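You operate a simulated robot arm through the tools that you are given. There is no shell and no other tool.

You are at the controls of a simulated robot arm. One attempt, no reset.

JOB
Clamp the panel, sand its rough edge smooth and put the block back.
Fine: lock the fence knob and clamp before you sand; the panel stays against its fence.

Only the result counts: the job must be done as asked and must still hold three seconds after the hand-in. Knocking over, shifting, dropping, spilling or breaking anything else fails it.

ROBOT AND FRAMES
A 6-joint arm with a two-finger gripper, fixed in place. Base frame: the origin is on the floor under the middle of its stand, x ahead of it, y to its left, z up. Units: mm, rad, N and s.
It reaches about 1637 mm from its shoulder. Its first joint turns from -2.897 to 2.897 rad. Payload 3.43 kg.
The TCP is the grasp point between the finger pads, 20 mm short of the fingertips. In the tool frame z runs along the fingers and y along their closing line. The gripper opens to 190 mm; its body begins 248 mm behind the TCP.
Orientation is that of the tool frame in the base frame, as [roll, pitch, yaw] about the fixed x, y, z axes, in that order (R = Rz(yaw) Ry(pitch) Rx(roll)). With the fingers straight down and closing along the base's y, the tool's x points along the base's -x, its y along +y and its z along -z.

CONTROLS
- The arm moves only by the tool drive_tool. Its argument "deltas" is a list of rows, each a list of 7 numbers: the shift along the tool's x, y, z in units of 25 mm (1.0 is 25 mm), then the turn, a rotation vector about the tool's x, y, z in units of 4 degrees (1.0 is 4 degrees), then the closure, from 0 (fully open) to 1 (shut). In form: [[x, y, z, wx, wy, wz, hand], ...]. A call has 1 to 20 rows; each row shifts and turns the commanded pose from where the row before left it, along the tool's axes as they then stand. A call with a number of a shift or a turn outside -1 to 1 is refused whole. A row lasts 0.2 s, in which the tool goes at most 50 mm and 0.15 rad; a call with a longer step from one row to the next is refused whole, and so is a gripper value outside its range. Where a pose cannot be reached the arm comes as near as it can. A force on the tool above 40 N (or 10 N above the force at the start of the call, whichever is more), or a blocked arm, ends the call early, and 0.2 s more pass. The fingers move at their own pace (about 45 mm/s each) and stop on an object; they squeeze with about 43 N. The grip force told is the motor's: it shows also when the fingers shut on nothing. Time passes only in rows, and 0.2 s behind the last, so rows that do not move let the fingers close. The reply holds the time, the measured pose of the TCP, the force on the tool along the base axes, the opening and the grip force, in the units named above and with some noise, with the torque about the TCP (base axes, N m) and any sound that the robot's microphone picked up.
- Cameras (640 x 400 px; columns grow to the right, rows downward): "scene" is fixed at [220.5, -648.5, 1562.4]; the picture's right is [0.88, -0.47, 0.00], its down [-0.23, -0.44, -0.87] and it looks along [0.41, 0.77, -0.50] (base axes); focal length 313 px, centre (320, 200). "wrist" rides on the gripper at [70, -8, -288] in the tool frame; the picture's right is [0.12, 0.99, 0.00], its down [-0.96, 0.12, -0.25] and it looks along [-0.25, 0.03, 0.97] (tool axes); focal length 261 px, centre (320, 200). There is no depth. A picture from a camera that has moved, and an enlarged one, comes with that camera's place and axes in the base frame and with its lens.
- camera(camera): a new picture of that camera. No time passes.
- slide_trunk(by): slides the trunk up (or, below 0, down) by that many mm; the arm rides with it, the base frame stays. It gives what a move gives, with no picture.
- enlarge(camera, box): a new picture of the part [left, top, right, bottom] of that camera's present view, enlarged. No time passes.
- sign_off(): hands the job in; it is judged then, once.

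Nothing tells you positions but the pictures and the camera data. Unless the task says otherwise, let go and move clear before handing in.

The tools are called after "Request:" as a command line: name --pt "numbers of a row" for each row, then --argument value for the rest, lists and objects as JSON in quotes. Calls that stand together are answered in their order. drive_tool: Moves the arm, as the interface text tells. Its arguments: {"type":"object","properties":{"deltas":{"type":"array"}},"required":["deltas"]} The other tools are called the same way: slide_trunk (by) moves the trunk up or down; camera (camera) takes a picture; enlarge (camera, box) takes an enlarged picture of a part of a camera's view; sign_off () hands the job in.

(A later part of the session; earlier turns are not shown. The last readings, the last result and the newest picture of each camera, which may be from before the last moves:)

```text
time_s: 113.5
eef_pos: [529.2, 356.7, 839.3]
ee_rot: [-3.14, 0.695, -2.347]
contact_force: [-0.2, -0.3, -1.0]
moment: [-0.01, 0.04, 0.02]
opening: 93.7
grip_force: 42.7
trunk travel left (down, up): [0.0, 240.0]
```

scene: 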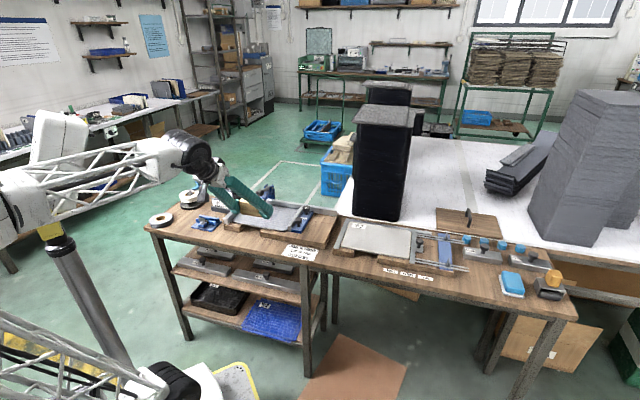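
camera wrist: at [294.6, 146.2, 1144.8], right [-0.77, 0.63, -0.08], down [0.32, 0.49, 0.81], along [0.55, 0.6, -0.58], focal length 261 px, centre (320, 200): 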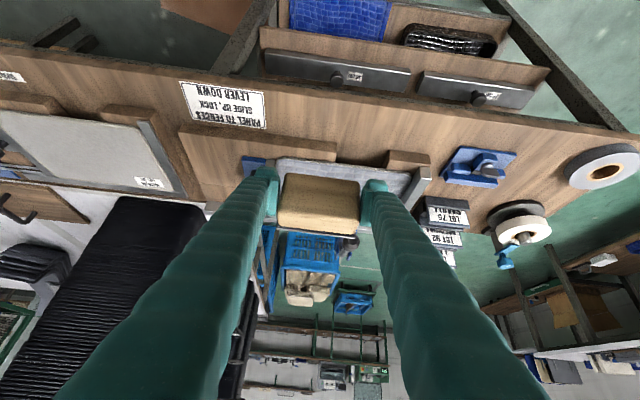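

Request:
drive_tool --pt "-0.046 0 0.0386 0 0 0 1" --pt "0 0 0 0 0 0 1"

Request:
enlarge --camera "wrist" --box '[260, 130, 420, 250]'

Request:
enlarge --camera "scene" --box '[255, 205, 305, 245]'

```text
time_s: 114.1
eef_pos: [530.2, 356.7, 839.1]
ee_rot: [-3.141, 0.695, -2.348]
contact_force: [-5.2, -11.4, -0.5]
moment: [-0.3, 0.12, -0.68]
opening: 93.6
grip_force: 43.0
trunk travel left (down, up): [0.0, 240.0]
```

```text
3.33 times, centred on (340, 190) of wrist
camera zoom: at [371.3, 179.0, 1013.6], right [-0.77, 0.63, -0.08], down [0.32, 0.5, 0.81], along [0.55, 0.6, -0.59], focal length 869 px, centre (253, 233)
```

zoom: 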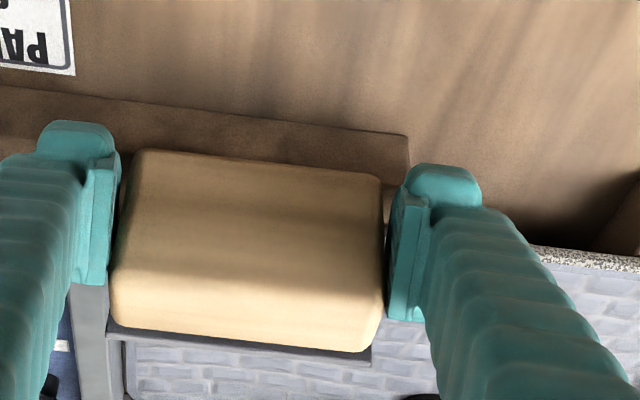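

```text
10.00 times, centred on (280, 225) of scene
camera zoom: at [220.5, -648.5, 1562.4], right [0.88, -0.47, 0.0], down [-0.23, -0.44, -0.87], along [0.41, 0.77, -0.5], focal length 3128 px, centre (720, -50)
```

zoom: 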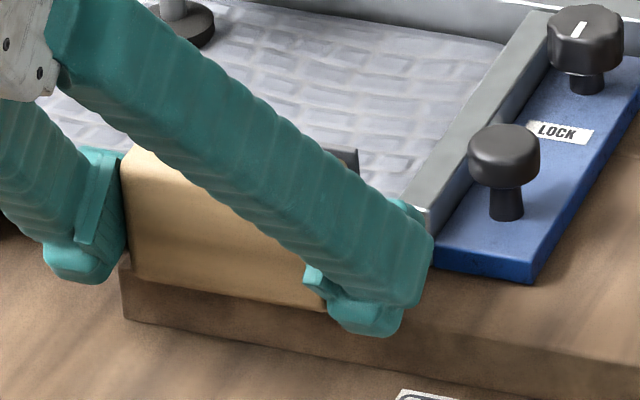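

The sandpaper touches the edge (about 12 N), but more on its right end. I'll back off slightly and correct the yaw by a small angle to get flat contact.

Request:
drive_tool --pt "0.03 0 -0.025 0.13 0 0.155 1" --pt "0 0 0 0 0 0 1"

Request:
drive_tool --pt "-0.02 0 0.0167 0 0 0 1" --pt "0 0 0 0 0 0 1"

```text
time_s: 114.7
eef_pos: [530.1, 356.8, 839.3]
ee_rot: [3.141, 0.695, -2.361]
contact_force: [-5.9, -3.1, -0.2]
moment: [-0.03, 0.19, 0.37]
opening: 93.6
grip_force: 43.2
trunk travel left (down, up): [0.0, 240.0]
```

```text
time_s: 115.3
eef_pos: [531.5, 356.9, 838.6]
ee_rot: [-3.141, 0.694, -2.361]
contact_force: [-7.9, -4.6, 0.2]
moment: [-0.09, 0.25, 0.47]
opening: 93.7
grip_force: 43.5
trunk travel left (down, up): [0.0, 240.0]
```

Request:
drive_tool --pt "0 0 0 -0.06 0 -0.072 1" --pt "0 0 0 0 0 0 1"

```text
time_s: 115.9
eef_pos: [529.7, 357.8, 838.7]
ee_rot: [3.141, 0.694, -2.354]
contact_force: [0.3, 0.1, -1.5]
moment: [0.01, -0.01, 0.03]
opening: 93.7
grip_force: 43.2
trunk travel left (down, up): [0.0, 240.0]
```

Request:
drive_tool --pt "-0.025 0 0.0206 0 0 0 1" --pt "0 0 0 0 0 0 1"

Request:
drive_tool --pt "-0.02 0 0.0165 0 0 0 1" --pt "0 0 0 0 0 0 1"

```text
time_s: 116.5
eef_pos: [531.5, 357.5, 839.9]
ee_rot: [3.141, 0.695, -2.357]
contact_force: [-0.7, 0.0, -0.1]
moment: [0.0, 0.03, 0.02]
opening: 93.6
grip_force: 43.6
trunk travel left (down, up): [0.0, 240.0]
```

```text
time_s: 117.1
eef_pos: [529.5, 357.6, 838.3]
ee_rot: [3.14, 0.694, -2.356]
contact_force: [-5.9, -3.7, -0.9]
moment: [-0.11, 0.09, 0.33]
opening: 93.6
grip_force: 42.8
trunk travel left (down, up): [0.0, 240.0]
```

Request:
drive_tool --pt "-0.01 0 0.008 -0.04 0 -0.048 1" --pt "0 0 0 0 0 0 1"

```text
time_s: 117.7
eef_pos: [531.6, 357.6, 839.6]
ee_rot: [-3.141, 0.694, -2.35]
contact_force: [-3.9, -7.1, -0.2]
moment: [-0.22, 0.04, -0.24]
opening: 93.7
grip_force: 42.7
trunk travel left (down, up): [0.0, 240.0]
```

Contact is now fairly even at about 8 N. I'll press slightly more and start a slow stroke to the left along the edge.

Request:
drive_tool --pt "-0.012 0.1 0.01 0 0 0 1" --pt "0 0.3 0 0 0 0 1" --pt "0 0.4 0 0 0 0 1" --pt "0 0.4 0 0 0 0 1" --pt "0 0 0 0 0 0 1"

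Request:
enlarge --camera "wrist" --box '[260, 130, 420, 250]'

Request:
enlarge --camera "scene" --box '[225, 200, 305, 245]'

```text
time_s: 118.9
eef_pos: [510.9, 379.9, 838.8]
ee_rot: [3.142, 0.692, -2.349]
contact_force: [-9.9, -17.4, -1.5]
moment: [-0.42, 0.28, -0.33]
opening: 93.8
grip_force: 43.1
trunk travel left (down, up): [0.0, 240.0]
```

```text
3.33 times, centred on (340, 190) of wrist
camera zoom: at [350.7, 201.6, 1013.4], right [-0.77, 0.63, -0.08], down [0.33, 0.49, 0.81], along [0.55, 0.6, -0.59], focal length 869 px, centre (253, 233)
```

zoom: 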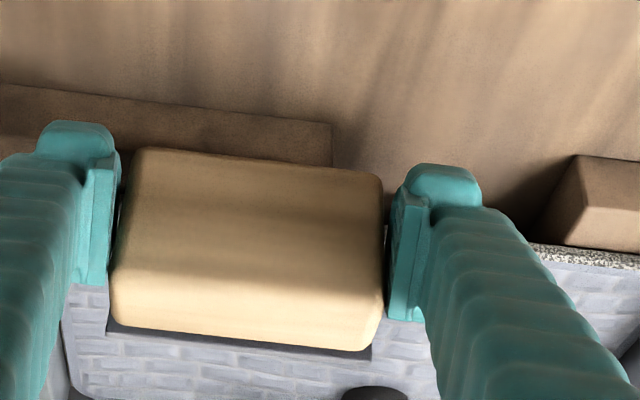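

```text
8.00 times, centred on (265, 222) of scene
camera zoom: at [220.5, -648.5, 1562.4], right [0.88, -0.47, 0.0], down [-0.23, -0.44, -0.87], along [0.41, 0.77, -0.5], focal length 2503 px, centre (760, 20)
```

zoom: 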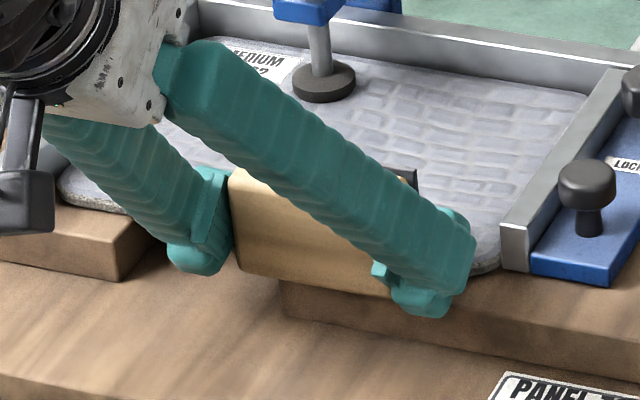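

Request:
enlarge --camera "scene" --box '[275, 215, 300, 240]'

Request:
drive_tool --pt "0.025 0.2 -0.02 0 0 0 1" --pt "0 0.3 0 0 0 0 1" --pt "0 0 0 0 0 0 1"

```text
16.00 times, centred on (288, 228) of scene
camera zoom: at [220.5, -648.5, 1562.4], right [0.88, -0.47, 0.0], down [-0.23, -0.44, -0.87], along [0.41, 0.77, -0.5], focal length 5005 px, centre (840, -240)
```

zoom: 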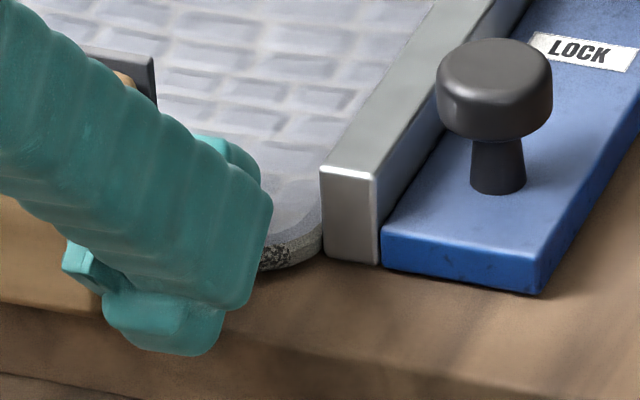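

```text
time_s: 119.7
eef_pos: [502.3, 387.0, 840.9]
ee_rot: [3.14, 0.695, -2.35]
contact_force: [-0.2, -0.6, -1.0]
moment: [-0.03, -0.02, 0.04]
opening: 93.6
grip_force: 42.4
trunk travel left (down, up): [0.0, 240.0]
```

Request:
drive_tool --pt "-0.012 0 0.01 0 0 0 1" --pt "0 0 0 0 0 0 1"

```text
time_s: 120.3
eef_pos: [502.4, 387.1, 839.9]
ee_rot: [3.14, 0.695, -2.35]
contact_force: [0.2, -0.3, -1.1]
moment: [-0.02, -0.02, 0.02]
opening: 93.5
grip_force: 42.8
trunk travel left (down, up): [0.0, 240.0]
```

Request:
drive_tool --pt "-0.012 0 0.01 0 0 0 1" --pt "0 0 0 0 0 0 1"

Request:
drive_tool --pt "-0.006 0 0.005 0 0 0 1" --pt "0 0 0 0 0 0 1"

```text
time_s: 120.9
eef_pos: [502.3, 387.9, 838.6]
ee_rot: [-3.141, 0.694, -2.349]
contact_force: [-2.6, -5.6, -0.8]
moment: [-0.17, 0.05, -0.16]
opening: 93.8
grip_force: 43.4
trunk travel left (down, up): [0.0, 240.0]
```

```text
time_s: 121.5
eef_pos: [500.7, 388.2, 839.0]
ee_rot: [-3.141, 0.694, -2.349]
contact_force: [-5.5, -8.8, 1.1]
moment: [-0.2, 0.1, -0.13]
opening: 93.6
grip_force: 43.0
trunk travel left (down, up): [0.0, 240.0]
```

Request:
drive_tool --pt "0 0.3 0 0 0 0 1" --pt "0 0.3 0 0 0 0 1" --pt "0 0.3 0 0 0 0 1" --pt "0 0 0 0 0 0 1"

```text
time_s: 122.5
eef_pos: [485.3, 403.4, 837.9]
ee_rot: [3.141, 0.695, -2.351]
contact_force: [-6.0, -8.6, -1.8]
moment: [-0.22, 0.19, -0.15]
opening: 93.5
grip_force: 42.7
trunk travel left (down, up): [0.0, 240.0]
```

Force is steady at about 10 N along the stroke. Continuing left to near the left fence, then back right.

Request:
drive_tool --pt "0 0.35 0 0 0 0 1" --pt "0 0.35 0 0 0 0 1" --pt "0 0.35 0 0 0 0 1" --pt "0 0.35 0 0 0 0 1" --pt "0 0.3 0 0 0 0 1" --pt "0 0 0 0 0 0 1"

Request:
enlarge --camera "wrist" --box '[240, 130, 440, 250]'

Request:
enlarge --camera "scene" --box '[215, 200, 305, 245]'

```text
time_s: 123.9
eef_pos: [456.1, 434.9, 839.2]
ee_rot: [-3.141, 0.694, -2.347]
contact_force: [0.4, 0.8, -1.8]
moment: [0.01, 0.01, 0.0]
opening: 93.5
grip_force: 43.2
trunk travel left (down, up): [0.0, 240.0]
```

```text
3.20 times, centred on (340, 190) of wrist
camera zoom: at [296.5, 256.3, 1013.9], right [-0.77, 0.63, -0.08], down [0.33, 0.49, 0.81], along [0.55, 0.6, -0.59], focal length 834 px, centre (256, 232)
```

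zoom: 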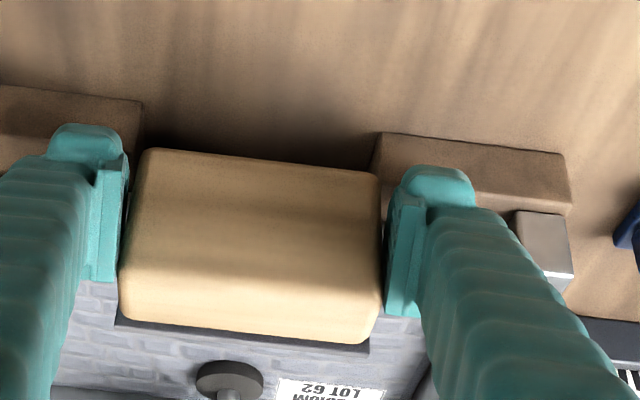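

```text
7.11 times, centred on (260, 222) of scene
camera zoom: at [220.5, -648.5, 1562.4], right [0.88, -0.47, 0.0], down [-0.23, -0.44, -0.87], along [0.41, 0.77, -0.5], focal length 2225 px, centre (747, 40)
```

zoom: 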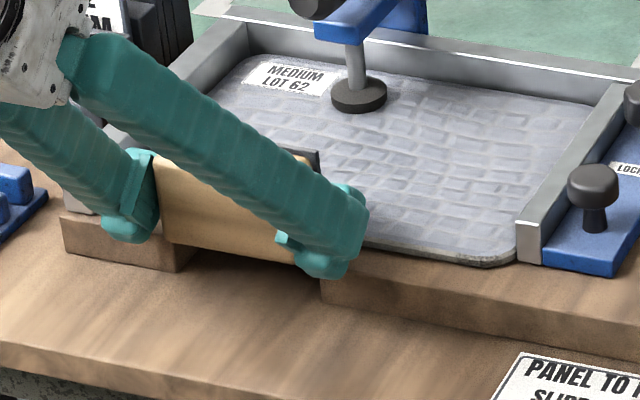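

Request:
enlarge --camera "scene" --box '[262, 222, 294, 242]'

Request:
enlarge --camera "wrist" --box '[220, 170, 290, 220]'

```text
16.00 times, centred on (278, 232) of scene
camera zoom: at [220.5, -648.5, 1562.4], right [0.88, -0.47, 0.0], down [-0.23, -0.44, -0.87], along [0.41, 0.77, -0.5], focal length 5005 px, centre (992, -312)
```

zoom: 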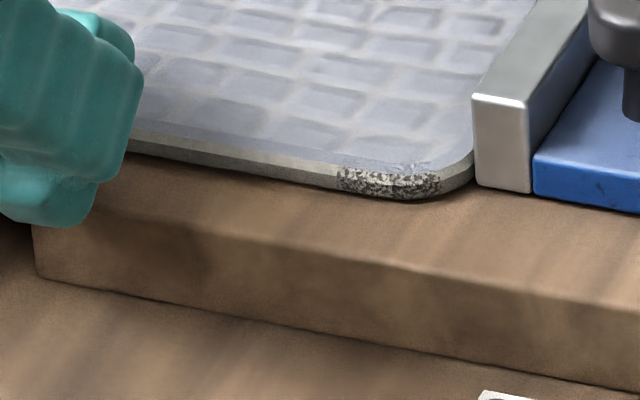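

```text
8.00 times, centred on (255, 195) of wrist
camera zoom: at [296.5, 256.3, 1013.9], right [-0.77, 0.63, -0.08], down [0.33, 0.49, 0.81], along [0.55, 0.6, -0.59], focal length 2085 px, centre (840, 240)
```

zoom: 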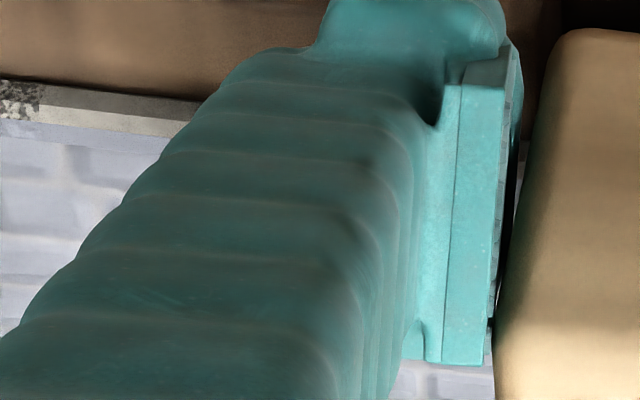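

The sanded stretch visibly turns smooth, and one short rough piece is left near the right corner. I'll re-establish contact here on the left and sand as far left as the fingers allow.

Request:
drive_tool --pt "-0.012 0 0.01 0 0 0 1" --pt "0 0 0 0 0 0 1"

Request:
drive_tool --pt "-0.012 0 0.01 0 0 0 1" --pt "0 0 0 0 0 0 1"

```text
time_s: 124.5
eef_pos: [456.1, 434.2, 838.9]
ee_rot: [3.141, 0.694, -2.349]
contact_force: [-0.8, -2.3, -0.5]
moment: [-0.1, 0.04, -0.1]
opening: 93.5
grip_force: 42.8
trunk travel left (down, up): [0.0, 240.0]
```

```text
time_s: 125.1
eef_pos: [456.3, 433.4, 839.7]
ee_rot: [-3.141, 0.694, -2.35]
contact_force: [-7.4, -7.8, 2.9]
moment: [-0.13, 0.07, -0.15]
opening: 94.1
grip_force: 43.4
trunk travel left (down, up): [0.0, 240.0]
```

Request:
drive_tool --pt "0 0.25 0 0 0 0 1" --pt "0 0.25 0 0 0 0 1" --pt "0 0 0 0 0 0 1"

Request:
enlarge --camera "wrist" --box '[330, 150, 430, 240]'

Request:
enlarge --camera "scene" --box '[215, 200, 265, 240]'

```text
time_s: 125.9
eef_pos: [447.8, 444.8, 838.6]
ee_rot: [-3.141, 0.695, -2.35]
contact_force: [-0.5, -1.6, -1.7]
moment: [-0.03, -0.01, -0.09]
opening: 93.7
grip_force: 43.4
trunk travel left (down, up): [0.0, 240.0]
```

```text
4.44 times, centred on (380, 195) of wrist
camera zoom: at [287.2, 265.9, 1013.7], right [-0.77, 0.63, -0.08], down [0.33, 0.49, 0.81], along [0.55, 0.6, -0.59], focal length 1158 px, centre (53, 222)
```

zoom: 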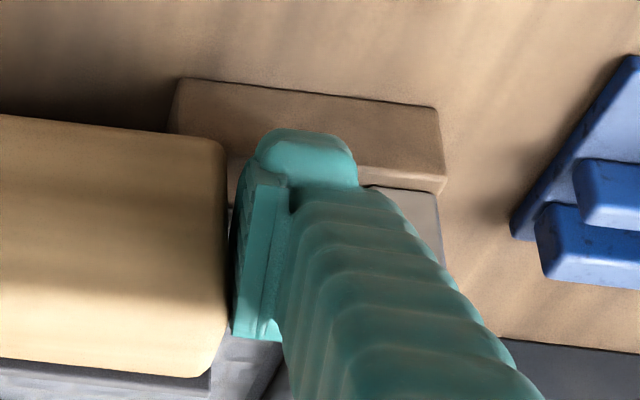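

```text
10.00 times, centred on (240, 220) of scene
camera zoom: at [220.5, -648.5, 1562.4], right [0.88, -0.47, 0.0], down [-0.23, -0.44, -0.87], along [0.41, 0.77, -0.5], focal length 3128 px, centre (1120, 0)
```

zoom: 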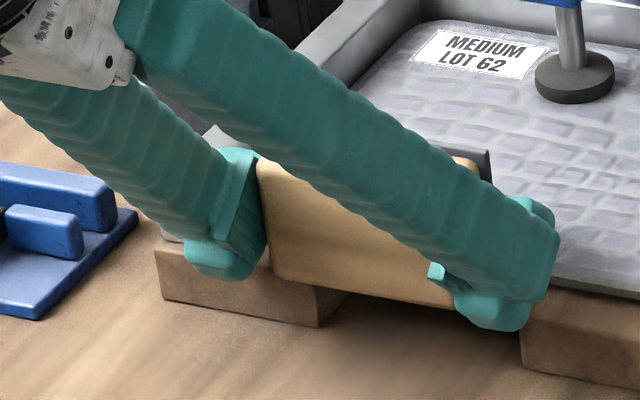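

Request:
drive_tool --pt "-0.012 -0.1 0.01 0 0 0 1" --pt "0 0 0 0 0 0 1"

Request:
drive_tool --pt "-0.006 0.1 0.005 0 0 0 1" --pt "0 0 0 0 0 0 1"

```text
time_s: 126.5
eef_pos: [448.5, 441.3, 838.3]
ee_rot: [-3.141, 0.693, -2.349]
contact_force: [-5.3, -2.2, -0.8]
moment: [-0.08, 0.12, -0.12]
opening: 93.9
grip_force: 42.9
trunk travel left (down, up): [0.0, 240.0]
```

```text
time_s: 127.1
eef_pos: [446.9, 443.1, 839.3]
ee_rot: [-3.141, 0.694, -2.351]
contact_force: [-2.4, -6.9, -0.8]
moment: [-0.15, 0.12, -0.14]
opening: 93.8
grip_force: 42.9
trunk travel left (down, up): [0.0, 240.0]
```

Request:
drive_tool --pt "0.0015 -0.3 -0.0012 0 0 0 1" --pt "0.0015 -0.3 -0.0012 0 0 0 1" --pt "0.0015 -0.3 -0.0012 0 0 0 1" --pt "0.0015 -0.3 -0.0012 0 0 0 1" --pt "0.0015 -0.3 -0.0012 0 0 0 1" --pt "0 0 0 0 0 0 1"

Request:
drive_tool --pt "0.0015 -0.3 -0.0012 0 0 0 1" --pt "0.0015 -0.3 -0.0012 0 0 0 1" --pt "0.0015 -0.3 -0.0012 0 0 0 1" --pt "0.0015 -0.3 -0.0012 0 0 0 1" --pt "0 0 0 0 0 0 1"

Request:
enlarge --camera "scene" --box '[215, 205, 305, 245]'

```text
time_s: 128.5
eef_pos: [475.1, 417.3, 839.2]
ee_rot: [3.141, 0.694, -2.349]
contact_force: [-16.9, -9.2, -2.1]
moment: [-0.27, 0.4, -0.02]
opening: 93.6
grip_force: 43.1
trunk travel left (down, up): [0.0, 240.0]
```

```text
time_s: 129.7
eef_pos: [495.5, 397.4, 839.0]
ee_rot: [-3.141, 0.694, -2.349]
contact_force: [-3.9, -2.4, -0.5]
moment: [-0.07, 0.03, -0.13]
opening: 93.6
grip_force: 42.8
trunk travel left (down, up): [0.0, 240.0]
```

```text
7.11 times, centred on (260, 225) of scene
camera zoom: at [220.5, -648.5, 1562.4], right [0.88, -0.47, 0.0], down [-0.23, -0.44, -0.87], along [0.41, 0.77, -0.5], focal length 2225 px, centre (747, 22)
```

zoom: 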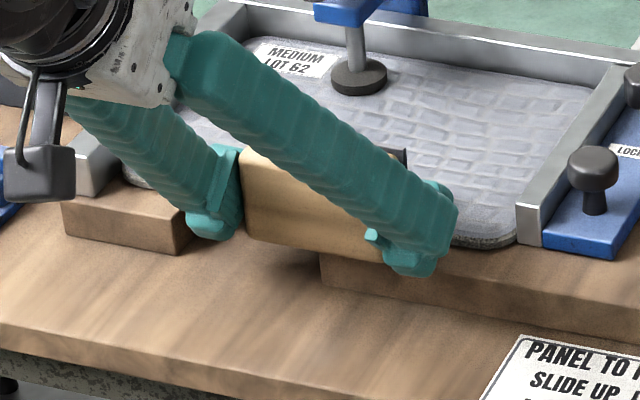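

Request:
drive_tool --pt "-0.007 -0.3 0.006 0 0 0 1" --pt "0 -0.3 0 0 0 0 1" --pt "0 -0.3 0 0 0 0 1" --pt "0 -0.3 0 0 0 0 1" --pt "0 -0.3 0 0 0 0 1" --pt "0 0 0 0 0 0 1"

Request:
drive_tool --pt "0 -0.3 0 0 0 0 1" --pt "0 -0.3 0 0 0 0 1" --pt "0 -0.3 0 0 0 0 1" --pt "0 -0.2 0 0 0 0 1" --pt "0 0 0 0 0 0 1"

Request:
enlarge --camera "scene" --box '[215, 205, 305, 245]'

Request:
enlarge --camera "wrist" --box '[230, 120, 430, 250]'

```text
time_s: 131.1
eef_pos: [523.2, 369.6, 839.4]
ee_rot: [3.141, 0.695, -2.349]
contact_force: [-7.5, -3.3, -0.9]
moment: [-0.13, 0.17, -0.05]
opening: 93.7
grip_force: 43.3
trunk travel left (down, up): [0.0, 240.0]
```

```text
time_s: 132.3
eef_pos: [541.1, 350.8, 839.9]
ee_rot: [-3.141, 0.696, -2.352]
contact_force: [-6.7, -6.1, -1.0]
moment: [-0.15, 0.17, 0.07]
opening: 93.8
grip_force: 43.0
trunk travel left (down, up): [0.0, 240.0]
```

```text
7.11 times, centred on (260, 225) of scene
camera zoom: at [220.5, -648.5, 1562.4], right [0.88, -0.47, 0.0], down [-0.23, -0.44, -0.87], along [0.41, 0.77, -0.5], focal length 2225 px, centre (747, 22)
```

zoom: 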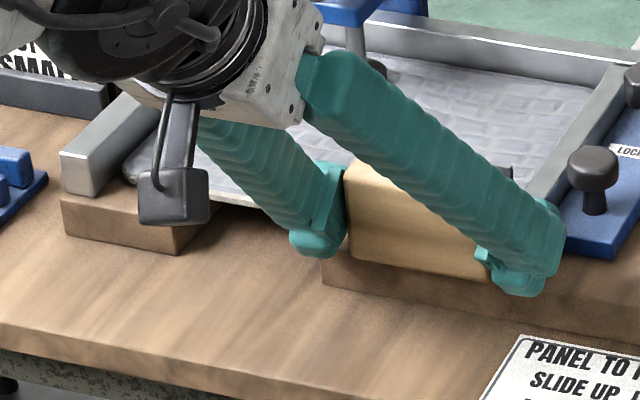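

```text
3.08 times, centred on (330, 185) of wrist
camera zoom: at [382.5, 173.1, 1014.1], right [-0.77, 0.63, -0.08], down [0.33, 0.49, 0.81], along [0.55, 0.6, -0.59], focal length 802 px, centre (289, 246)
```

zoom: 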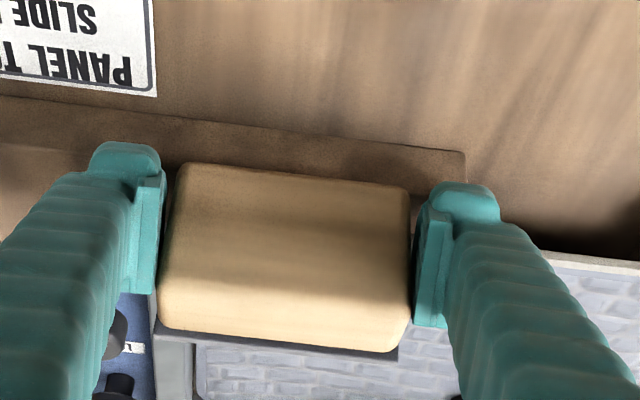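

Request:
drive_tool --pt "0 -0.2 0 0 0 0 1" --pt "0 -0.2 0 0 0 0 1" --pt "0 0.3 0 0 0 0 1" --pt "0 0.3 0 0 0 0 1" --pt "0 -0.3 0 0 0 0 1" --pt "0 -0.3 0 0 0 0 1" --pt "0 0 0 0 0 0 1"

Request:
drive_tool --pt "0 0.4 0 0 0 0 1" --pt "0 0.4 0 0 0 0 1" --pt "0 0.4 0 0 0 0 1" --pt "0 0.4 0 0 0 0 1" --pt "0 0 0 0 0 0 1"

Request:
enlarge --camera "scene" --box '[262, 222, 294, 242]'

Request:
enlarge --camera "wrist" --box '[370, 160, 450, 230]'

```text
time_s: 133.9
eef_pos: [548.1, 343.7, 839.0]
ee_rot: [3.141, 0.695, -2.351]
contact_force: [0.0, -0.1, 0.0]
moment: [-0.03, 0.0, 0.0]
opening: 93.8
grip_force: 42.8
trunk travel left (down, up): [0.0, 240.0]
```

```text
time_s: 135.1
eef_pos: [520.1, 371.7, 839.4]
ee_rot: [3.141, 0.695, -2.35]
contact_force: [-0.4, 0.0, -1.7]
moment: [-0.02, 0.02, 0.01]
opening: 93.5
grip_force: 43.3
trunk travel left (down, up): [0.0, 240.0]
```

```text
16.00 times, centred on (278, 232) of scene
camera zoom: at [220.5, -648.5, 1562.4], right [0.88, -0.47, 0.0], down [-0.23, -0.44, -0.87], along [0.41, 0.77, -0.5], focal length 5005 px, centre (992, -312)
```

zoom: 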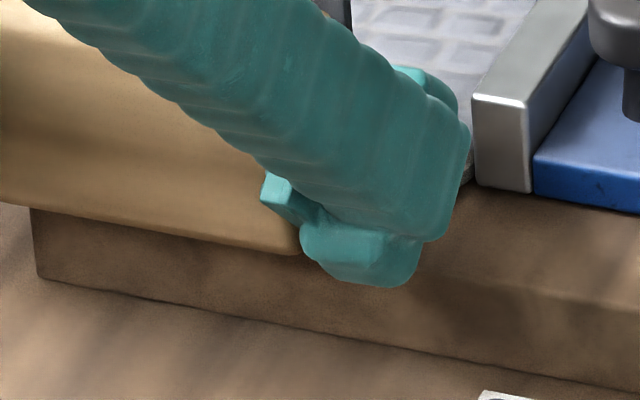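

```text
5.71 times, centred on (410, 195) of wrist
camera zoom: at [360.0, 194.5, 1013.8], right [-0.77, 0.63, -0.08], down [0.33, 0.49, 0.81], along [0.55, 0.6, -0.59], focal length 1489 px, centre (-194, 229)
```

zoom: 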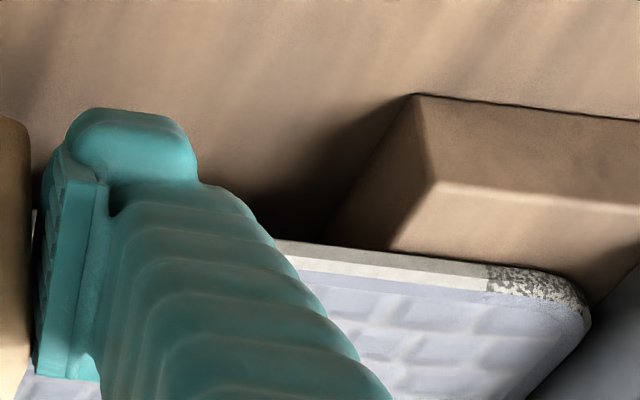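

Request:
drive_tool --pt "0.03 0.4 -0.025 0 0 0 1" --pt "0 0.5 0 0 0 0 1" --pt "0 0.5 0 0 0 0 1" --pt "0 0.5 0 0 0 0 1" --pt "0 0 0 0 0 0 1"

Request:
enlarge --camera "scene" --box '[262, 222, 294, 242]'

Request:
enlarge --camera "wrist" --box '[370, 160, 450, 230]'

```text
time_s: 136.3
eef_pos: [487.5, 404.7, 837.5]
ee_rot: [3.141, 0.693, -2.352]
contact_force: [0.2, 0.3, -1.6]
moment: [0.02, 0.04, -0.04]
opening: 93.7
grip_force: 43.0
trunk travel left (down, up): [0.0, 240.0]
```

```text
16.00 times, centred on (278, 232) of scene
camera zoom: at [220.5, -648.5, 1562.4], right [0.88, -0.47, 0.0], down [-0.23, -0.44, -0.87], along [0.41, 0.77, -0.5], focal length 5005 px, centre (992, -312)
```

zoom: 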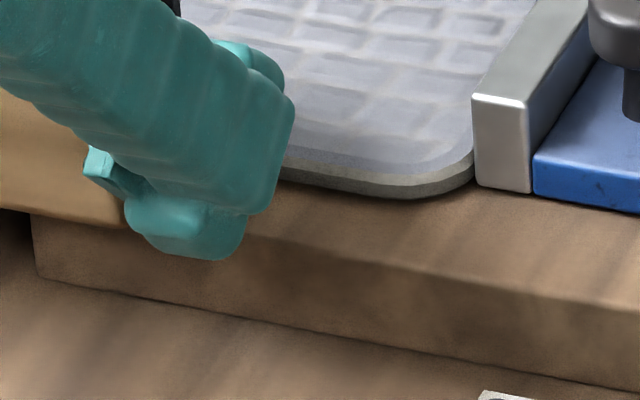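

```text
5.71 times, centred on (410, 195) of wrist
camera zoom: at [326.1, 227.6, 1012.4], right [-0.77, 0.63, -0.08], down [0.33, 0.49, 0.81], along [0.55, 0.6, -0.59], focal length 1489 px, centre (-194, 229)
```

zoom: 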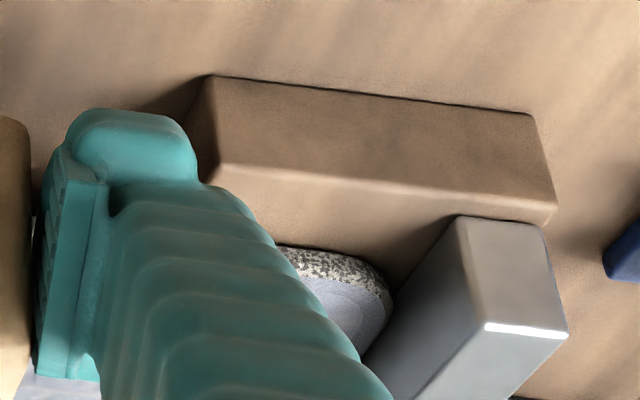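

The right side is fully smooth, and only the last ~30 mm at the left corner is still rough, where the finger would hit the protruding fence end. With the tool upright, the fingers pass above that fence while the sandpaper leans onto the edge. I'll back off and reorient for that.

Request:
drive_tool --pt "0.1 0 -0.5 0 0 0 1" --pt "-0.3 0 -0.9 0 0 0 1" --pt "-0.42 0 -0.9 0 0 0 1" --pt "0 0 -0.31 0 0 0 1" --pt "0 0 0 0 1 0 1" --pt "0 0 0 0 1 0 1" --pt "0 0 0 0 1 0 1" --pt "0 0 0 0 1 0 1" --pt "0 0 0 0 1 0 1" --pt "0 0 0 0 1 0 1" --pt "0 0 0 0 1 0 1" --pt "0 0 0 0 1 0 1" --pt "0 0 0 0 1 0 1" --pt "0 0 0 0 0.95 0 1" --pt "0 0 0 0 0 0 1"

Request:
camera --camera "wrist"

Request:
enlarge --camera "scene" --box '[200, 150, 320, 250]'

```text
time_s: 139.5
eef_pos: [465.4, 383.1, 899.0]
ee_rot: [3.141, 0.001, -2.348]
contact_force: [0.1, 0.3, -1.0]
moment: [-0.01, 0.0, 0.01]
opening: 93.9
grip_force: 43.0
trunk travel left (down, up): [0.0, 240.0]
```

```text
taken
camera wrist: at [423.2, 325.8, 1185.4], right [-0.79, 0.61, 0.0], down [0.59, 0.77, 0.25], along [0.15, 0.2, -0.97], focal length 261 px, centre (320, 200)
```

wrist: 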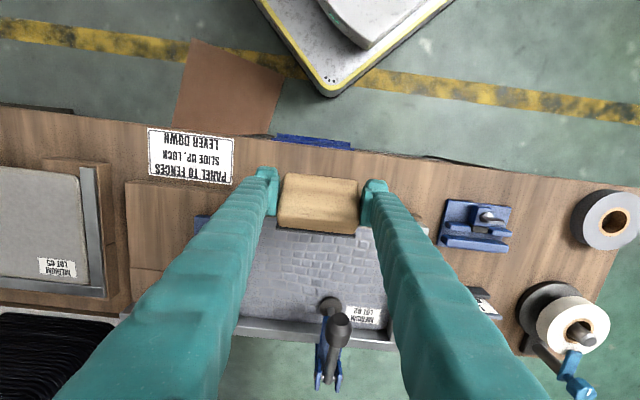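

```text
4.00 times, centred on (260, 200) of scene
camera zoom: at [220.5, -648.5, 1562.4], right [0.88, -0.47, 0.0], down [-0.23, -0.44, -0.87], along [0.41, 0.77, -0.5], focal length 1251 px, centre (560, 200)
```

zoom: 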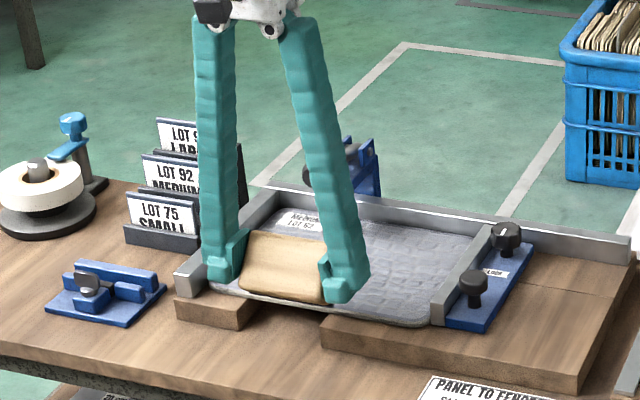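

Request:
drive_tool --pt "-0.45 0.81 0 0 0 0 1" --pt "-0.45 0.81 0 0 0 0 1" --pt "-0.45 0.81 0 0 0 0 1" --pt "-0.45 0.81 0 0 0 0 1" --pt "0 0 0.6 0 0 0 1" --pt "0 0 0.6 0 0 0 1" --pt "0 0 0 0 0 0 1"

Request:
enlarge --camera "wrist" --box '[240, 100, 440, 250]'

Request:
enlarge --camera "scene" --box '[205, 180, 275, 240]'

```text
time_s: 141.1
eef_pos: [439.5, 471.6, 870.0]
ee_rot: [3.141, 0.001, -2.35]
contact_force: [0.2, 0.5, -1.2]
moment: [-0.02, 0.0, 0.01]
opening: 93.9
grip_force: 42.9
trunk travel left (down, up): [0.0, 240.0]
```

```text
2.67 times, centred on (340, 175) of wrist
camera zoom: at [397.8, 414.8, 1155.1], right [-0.79, 0.61, 0.0], down [0.59, 0.77, 0.25], along [0.15, 0.2, -0.97], focal length 695 px, centre (267, 267)
```

zoom: 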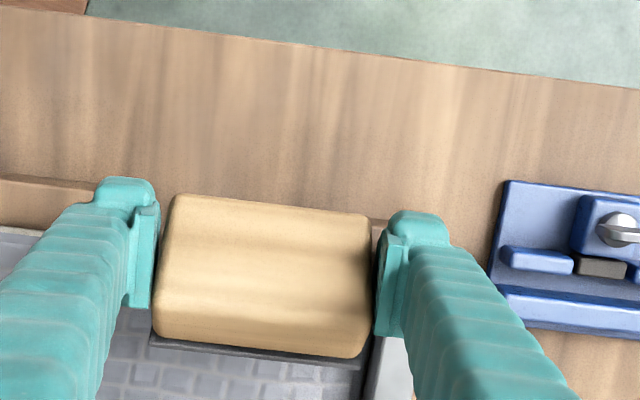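

```text
6.67 times, centred on (240, 210) of scene
camera zoom: at [220.5, -648.5, 1562.4], right [0.88, -0.47, 0.0], down [-0.23, -0.44, -0.87], along [0.41, 0.77, -0.5], focal length 2086 px, centre (853, 133)
```

zoom: 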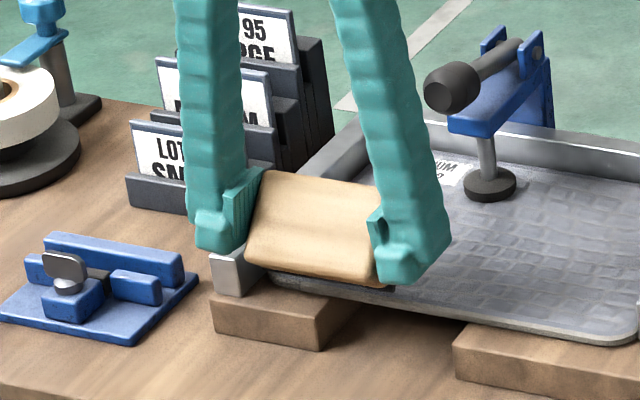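

Request:
drive_tool --pt "0 0 0.16 0 0 0 1" --pt "-0.092 0 0.077 0 0 0 1" --pt "0 0 0 0 0 0 1"

Request:
enlarge --camera "scene" --box '[220, 195, 260, 235]'

```text
time_s: 141.9
eef_pos: [441.1, 474.6, 862.8]
ee_rot: [3.141, 0.0, -2.347]
contact_force: [-0.7, -0.2, -1.2]
moment: [-0.01, 0.01, -0.02]
opening: 93.9
grip_force: 43.5
trunk travel left (down, up): [0.0, 240.0]
```

```text
10.00 times, centred on (240, 215) of scene
camera zoom: at [220.5, -648.5, 1562.4], right [0.88, -0.47, 0.0], down [-0.23, -0.44, -0.87], along [0.41, 0.77, -0.5], focal length 3128 px, centre (1120, 50)
```

zoom: 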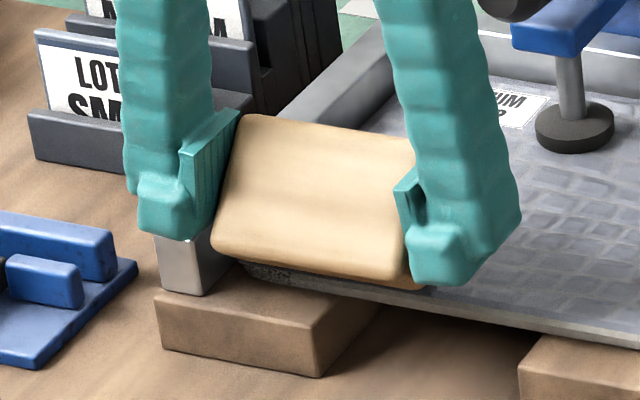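

Request:
drive_tool --pt "-0.0613 0 0.0514 0 0 0 1" --pt "0 0 0 0 0 0 1"

Request:
drive_tool --pt "-0.0613 0 0.0514 0 0 0 1" --pt "0 0 0 0 0 0 1"

```text
time_s: 142.5
eef_pos: [441.6, 475.7, 862.5]
ee_rot: [3.14, 0.0, -2.35]
contact_force: [-0.7, 0.1, -1.0]
moment: [-0.04, 0.0, 0.01]
opening: 93.6
grip_force: 43.0
trunk travel left (down, up): [0.0, 240.0]
```

```text
time_s: 143.1
eef_pos: [442.4, 476.6, 861.3]
ee_rot: [3.14, 0.0, -2.349]
contact_force: [-0.5, 0.0, -1.2]
moment: [0.0, -0.01, 0.01]
opening: 93.7
grip_force: 43.0
trunk travel left (down, up): [0.0, 240.0]
```

Request:
drive_tool --pt "-0.0613 0 0.0514 0 0 0 1" --pt "0 0 0 0 0 0 1"

Request:
enlarge --camera "scene" --box '[220, 195, 260, 235]'

Request:
enlarge --camera "wrist" --box '[330, 150, 410, 230]'

```text
time_s: 143.7
eef_pos: [444.5, 477.6, 859.3]
ee_rot: [3.14, -0.001, -2.349]
contact_force: [0.4, -0.5, -1.0]
moment: [-0.02, 0.04, 0.01]
opening: 93.7
grip_force: 43.1
trunk travel left (down, up): [0.0, 240.0]
```

```text
10.00 times, centred on (240, 215) of scene
camera zoom: at [220.5, -648.5, 1562.4], right [0.88, -0.47, 0.0], down [-0.23, -0.44, -0.87], along [0.41, 0.77, -0.5], focal length 3128 px, centre (1120, 50)
```

zoom: 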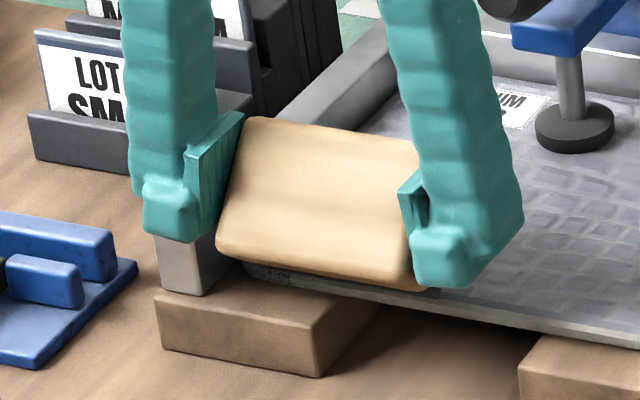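

```text
5.00 times, centred on (370, 190) of wrist
camera zoom: at [401.5, 419.9, 1145.9], right [-0.79, 0.61, 0.0], down [0.59, 0.77, 0.25], along [0.15, 0.2, -0.97], focal length 1303 px, centre (70, 250)
```

zoom: 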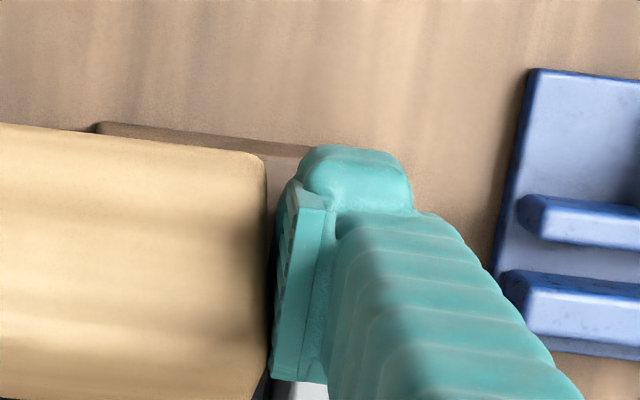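

Request:
drive_tool --pt "-0.046 0 0.0386 0 0 0 1" --pt "0 0 0 0 0 0 1"

Request:
drive_tool --pt "-0.046 0 0.0386 0 0 0 1" --pt "0 0 0 0 0 0 1"

```text
time_s: 144.3
eef_pos: [444.2, 478.8, 858.7]
ee_rot: [-3.142, 0.0, -2.349]
contact_force: [0.1, 0.1, 0.4]
moment: [-0.02, 0.02, -0.03]
opening: 93.6
grip_force: 43.1
trunk travel left (down, up): [0.0, 240.0]
```

```text
time_s: 144.9
eef_pos: [445.5, 478.3, 857.1]
ee_rot: [-3.141, -0.001, -2.349]
contact_force: [0.0, 1.0, 0.0]
moment: [-0.03, 0.0, -0.01]
opening: 93.7
grip_force: 43.6
trunk travel left (down, up): [0.0, 240.0]
```

Request:
drive_tool --pt "-0.046 0 0.0386 0 0 0 1" --pt "0 0 0 0 0 0 1"

Request:
enlarge --camera "scene" --box '[220, 205, 250, 235]'

```text
time_s: 145.5
eef_pos: [445.8, 480.5, 856.7]
ee_rot: [-3.14, 0.001, -2.349]
contact_force: [0.5, 0.3, -1.2]
moment: [-0.02, -0.01, -0.01]
opening: 93.6
grip_force: 42.9
trunk travel left (down, up): [0.0, 240.0]
```

```text
13.33 times, centred on (235, 220) of scene
camera zoom: at [220.5, -648.5, 1562.4], right [0.88, -0.47, 0.0], down [-0.23, -0.44, -0.87], along [0.41, 0.77, -0.5], focal length 4171 px, centre (1453, -67)
```

zoom: 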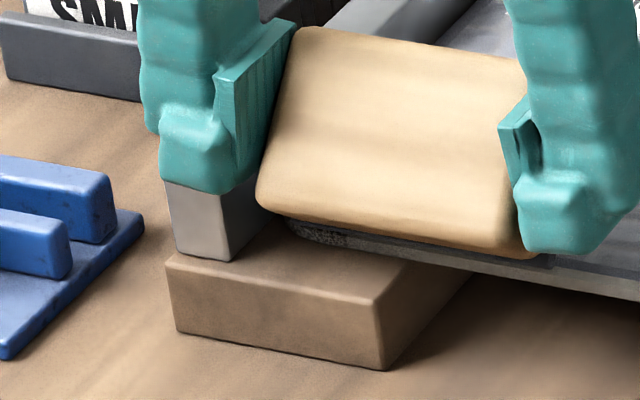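

Request:
drive_tool --pt "-0.031 0 0.0257 0 0 0 1" --pt "0 0 0 0 0 0 1"

Request:
drive_tool --pt "-0.031 0 0.0257 0 0 0 1" --pt "0 0 0 0 0 0 1"

```text
time_s: 146.1
eef_pos: [446.2, 481.4, 855.9]
ee_rot: [-3.141, 0.001, -2.349]
contact_force: [-0.2, -0.1, -0.5]
moment: [-0.04, 0.01, 0.01]
opening: 93.7
grip_force: 42.9
trunk travel left (down, up): [0.0, 240.0]
```

```text
time_s: 146.7
eef_pos: [447.6, 480.2, 855.3]
ee_rot: [3.14, 0.0, -2.349]
contact_force: [-0.7, 0.1, 0.9]
moment: [-0.02, 0.05, 0.01]
opening: 93.8
grip_force: 43.4
trunk travel left (down, up): [0.0, 240.0]
```

Request:
enlarge --camera "scene" --box '[236, 212, 268, 232]'

Request:
enlarge --camera "wrist" --box '[255, 140, 295, 210]'

```text
16.00 times, centred on (252, 222) of scene
camera zoom: at [220.5, -648.5, 1562.4], right [0.88, -0.47, 0.0], down [-0.23, -0.44, -0.87], along [0.41, 0.77, -0.5], focal length 5005 px, centre (1408, -152)
```

zoom: 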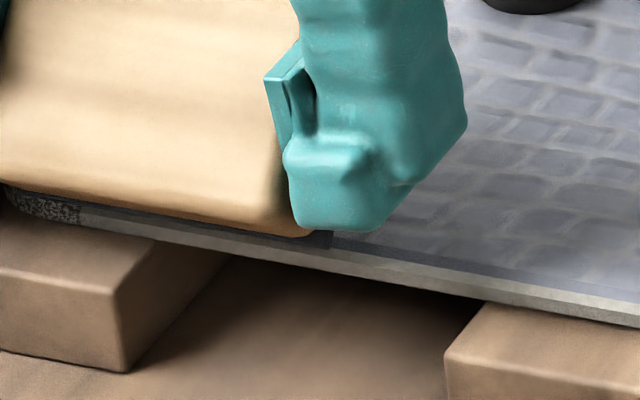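

```text
5.71 times, centred on (275, 175) of wrist
camera zoom: at [405.3, 423.1, 1142.0], right [-0.79, 0.61, 0.0], down [0.59, 0.77, 0.25], along [0.15, 0.2, -0.97], focal length 1489 px, centre (577, 343)
```

zoom: 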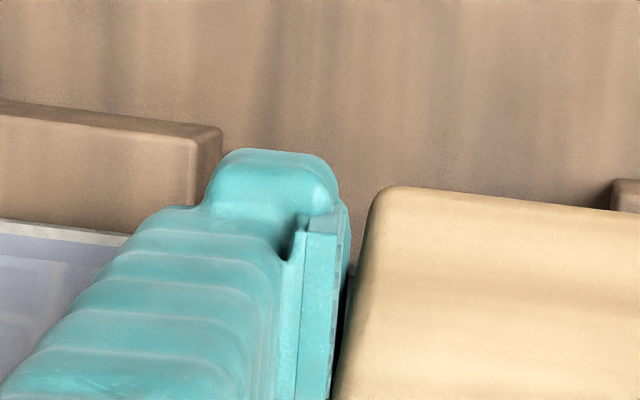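

Request:
drive_tool --pt "-0.031 0 0.0257 0 0 0 1" --pt "0 0 0 0 0 0 1"

Request:
drive_tool --pt "-0.031 0 0.0257 0 0 0 1" --pt "0 0 0 0 0 0 1"

```text
time_s: 147.3
eef_pos: [447.2, 480.9, 855.5]
ee_rot: [3.141, 0.0, -2.351]
contact_force: [-2.8, 0.4, 9.5]
moment: [0.4, 0.49, 0.09]
opening: 93.9
grip_force: 42.4
trunk travel left (down, up): [0.0, 240.0]
```

```text
time_s: 147.9
eef_pos: [449.5, 480.5, 853.7]
ee_rot: [-3.14, 0.002, -2.348]
contact_force: [-8.3, -3.7, 25.9]
moment: [0.82, 0.82, 0.35]
opening: 93.8
grip_force: 42.5
trunk travel left (down, up): [0.0, 240.0]
```

The left finger tip touches the fence top (z≈835) just before the sandpaper reaches the edge. I'll back off and shift the block up its own face by 3 mm for clearance, then approach again in finer steps.

Request:
drive_tool --pt "-0.016 0 -0.143 0 0 0 1" --pt "0 0 0 0 0 0 1"

Request:
drive_tool --pt "-0.031 0 0.0257 0 0 0 1" --pt "0 0 0 0 0 0 1"

Request:
drive_tool --pt "-0.031 0 0.0257 0 0 0 1" --pt "0 0 0 0 0 0 1"

```text
time_s: 148.5
eef_pos: [448.3, 482.5, 856.2]
ee_rot: [3.14, 0.001, -2.35]
contact_force: [0.0, 0.5, -1.0]
moment: [0.01, 0.03, 0.0]
opening: 93.9
grip_force: 43.0
trunk travel left (down, up): [0.0, 240.0]
```

```text
time_s: 149.1
eef_pos: [449.3, 482.8, 856.5]
ee_rot: [-3.14, 0.0, -2.349]
contact_force: [-0.7, 0.6, -2.3]
moment: [-0.01, 0.01, 0.03]
opening: 93.8
grip_force: 42.9
trunk travel left (down, up): [0.0, 240.0]
```

```text
time_s: 149.7
eef_pos: [450.7, 483.6, 855.6]
ee_rot: [3.141, 0.001, -2.35]
contact_force: [-0.2, -0.2, -1.4]
moment: [-0.02, -0.02, -0.01]
opening: 93.6
grip_force: 43.0
trunk travel left (down, up): [0.0, 240.0]
```

Request:
drive_tool --pt "-0.031 0 0.0257 0 0 0 1" --pt "0 0 0 0 0 0 1"

Request:
enlarge --camera "scene" --box '[222, 208, 262, 233]'

```text
time_s: 150.3
eef_pos: [449.3, 485.4, 855.0]
ee_rot: [3.139, 0.001, -2.348]
contact_force: [0.0, -0.6, 2.1]
moment: [0.09, 0.1, 0.09]
opening: 93.7
grip_force: 43.2
trunk travel left (down, up): [0.0, 240.0]
```

```text
16.00 times, centred on (242, 220) of scene
camera zoom: at [220.5, -648.5, 1562.4], right [0.88, -0.47, 0.0], down [-0.23, -0.44, -0.87], along [0.41, 0.77, -0.5], focal length 5005 px, centre (1568, -128)
```

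zoom: 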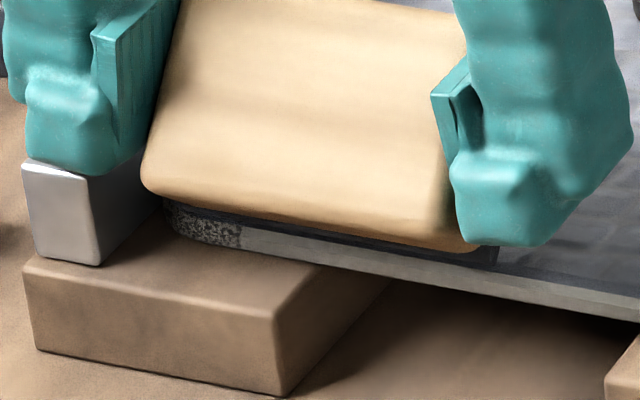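

The fence blocks this grip by a few millimetres, so I need the fingers further from the working end of the block. I'll return the block to its home spot, re-grip it offset toward the other side, and finish the left corner. First I retreat and raise the trunk.

Request:
drive_tool --pt "0.1 0 -0.3 0 0 0 1" --pt "0.3 0 -0.9 0 0 0 1" --pt "0.9 -0.4 -0.9 0 0 0 1" --pt "0.9 -0.4 -0.5 0 0 0 1" --pt "0.5 -0.4 0 0 0 0 1" --pt "0 0 0 0 0 0 1"

Request:
slide_trunk --by 150

Request:
enlarge --camera "scene" --box '[220, 200, 310, 245]'

```text
time_s: 151.7
eef_pos: [424.6, 415.0, 920.9]
ee_rot: [-3.141, 0.001, -2.349]
contact_force: [0.2, 0.2, -1.2]
moment: [-0.04, 0.03, -0.01]
opening: 93.8
grip_force: 42.8
trunk travel left (down, up): [0.0, 240.0]
```

```text
time_s: 153.4
eef_pos: [424.8, 414.5, 1070.6]
ee_rot: [3.141, -0.001, -2.35]
contact_force: [0.5, 0.6, -0.8]
moment: [-0.03, 0.0, 0.04]
opening: 93.8
grip_force: 42.8
trunk travel left (down, up): [-150.0, 90.0]
```

```text
7.11 times, centred on (265, 222) of scene
camera zoom: at [220.5, -648.5, 1562.4], right [0.88, -0.47, 0.0], down [-0.23, -0.44, -0.87], along [0.41, 0.77, -0.5], focal length 2225 px, centre (711, 40)
```

zoom: 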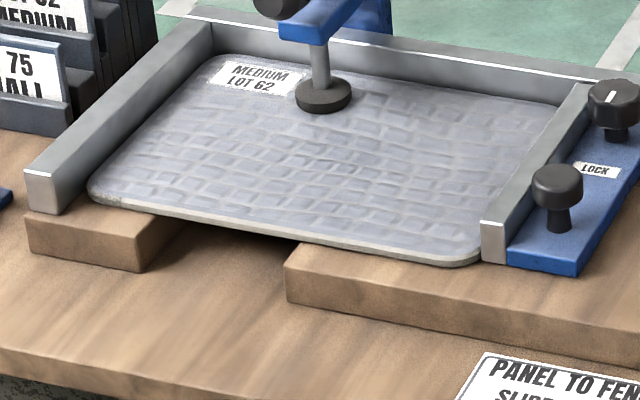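

Request:
enlarge --camera "scene" --box '[225, 215, 255, 240]'

Request:
enlarge --camera "scene" --box '[455, 250, 515, 300]'

```text
16.00 times, centred on (240, 228) of scene
camera zoom: at [220.5, -648.5, 1562.4], right [0.88, -0.47, 0.0], down [-0.23, -0.44, -0.87], along [0.41, 0.77, -0.5], focal length 5005 px, centre (1600, -240)
```

zoom: 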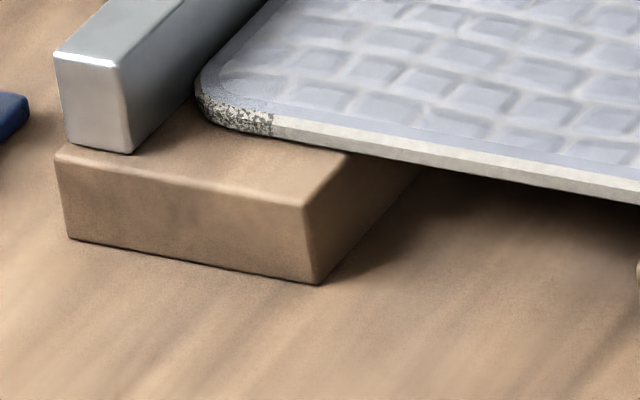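

```text
8.00 times, centred on (485, 275) of scene
camera zoom: at [220.5, -648.5, 1562.4], right [0.88, -0.47, 0.0], down [-0.23, -0.44, -0.87], along [0.41, 0.77, -0.5], focal length 2503 px, centre (-1000, -400)
```

zoom: 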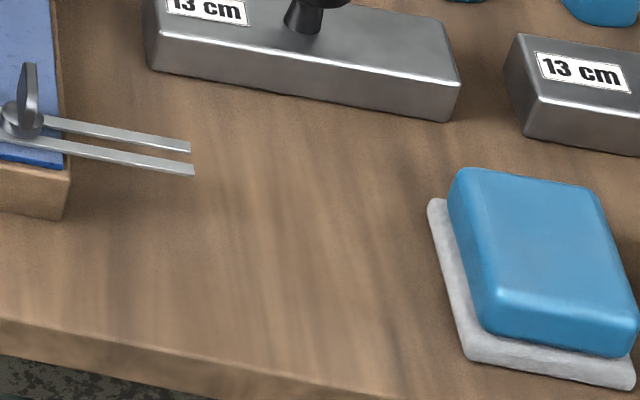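

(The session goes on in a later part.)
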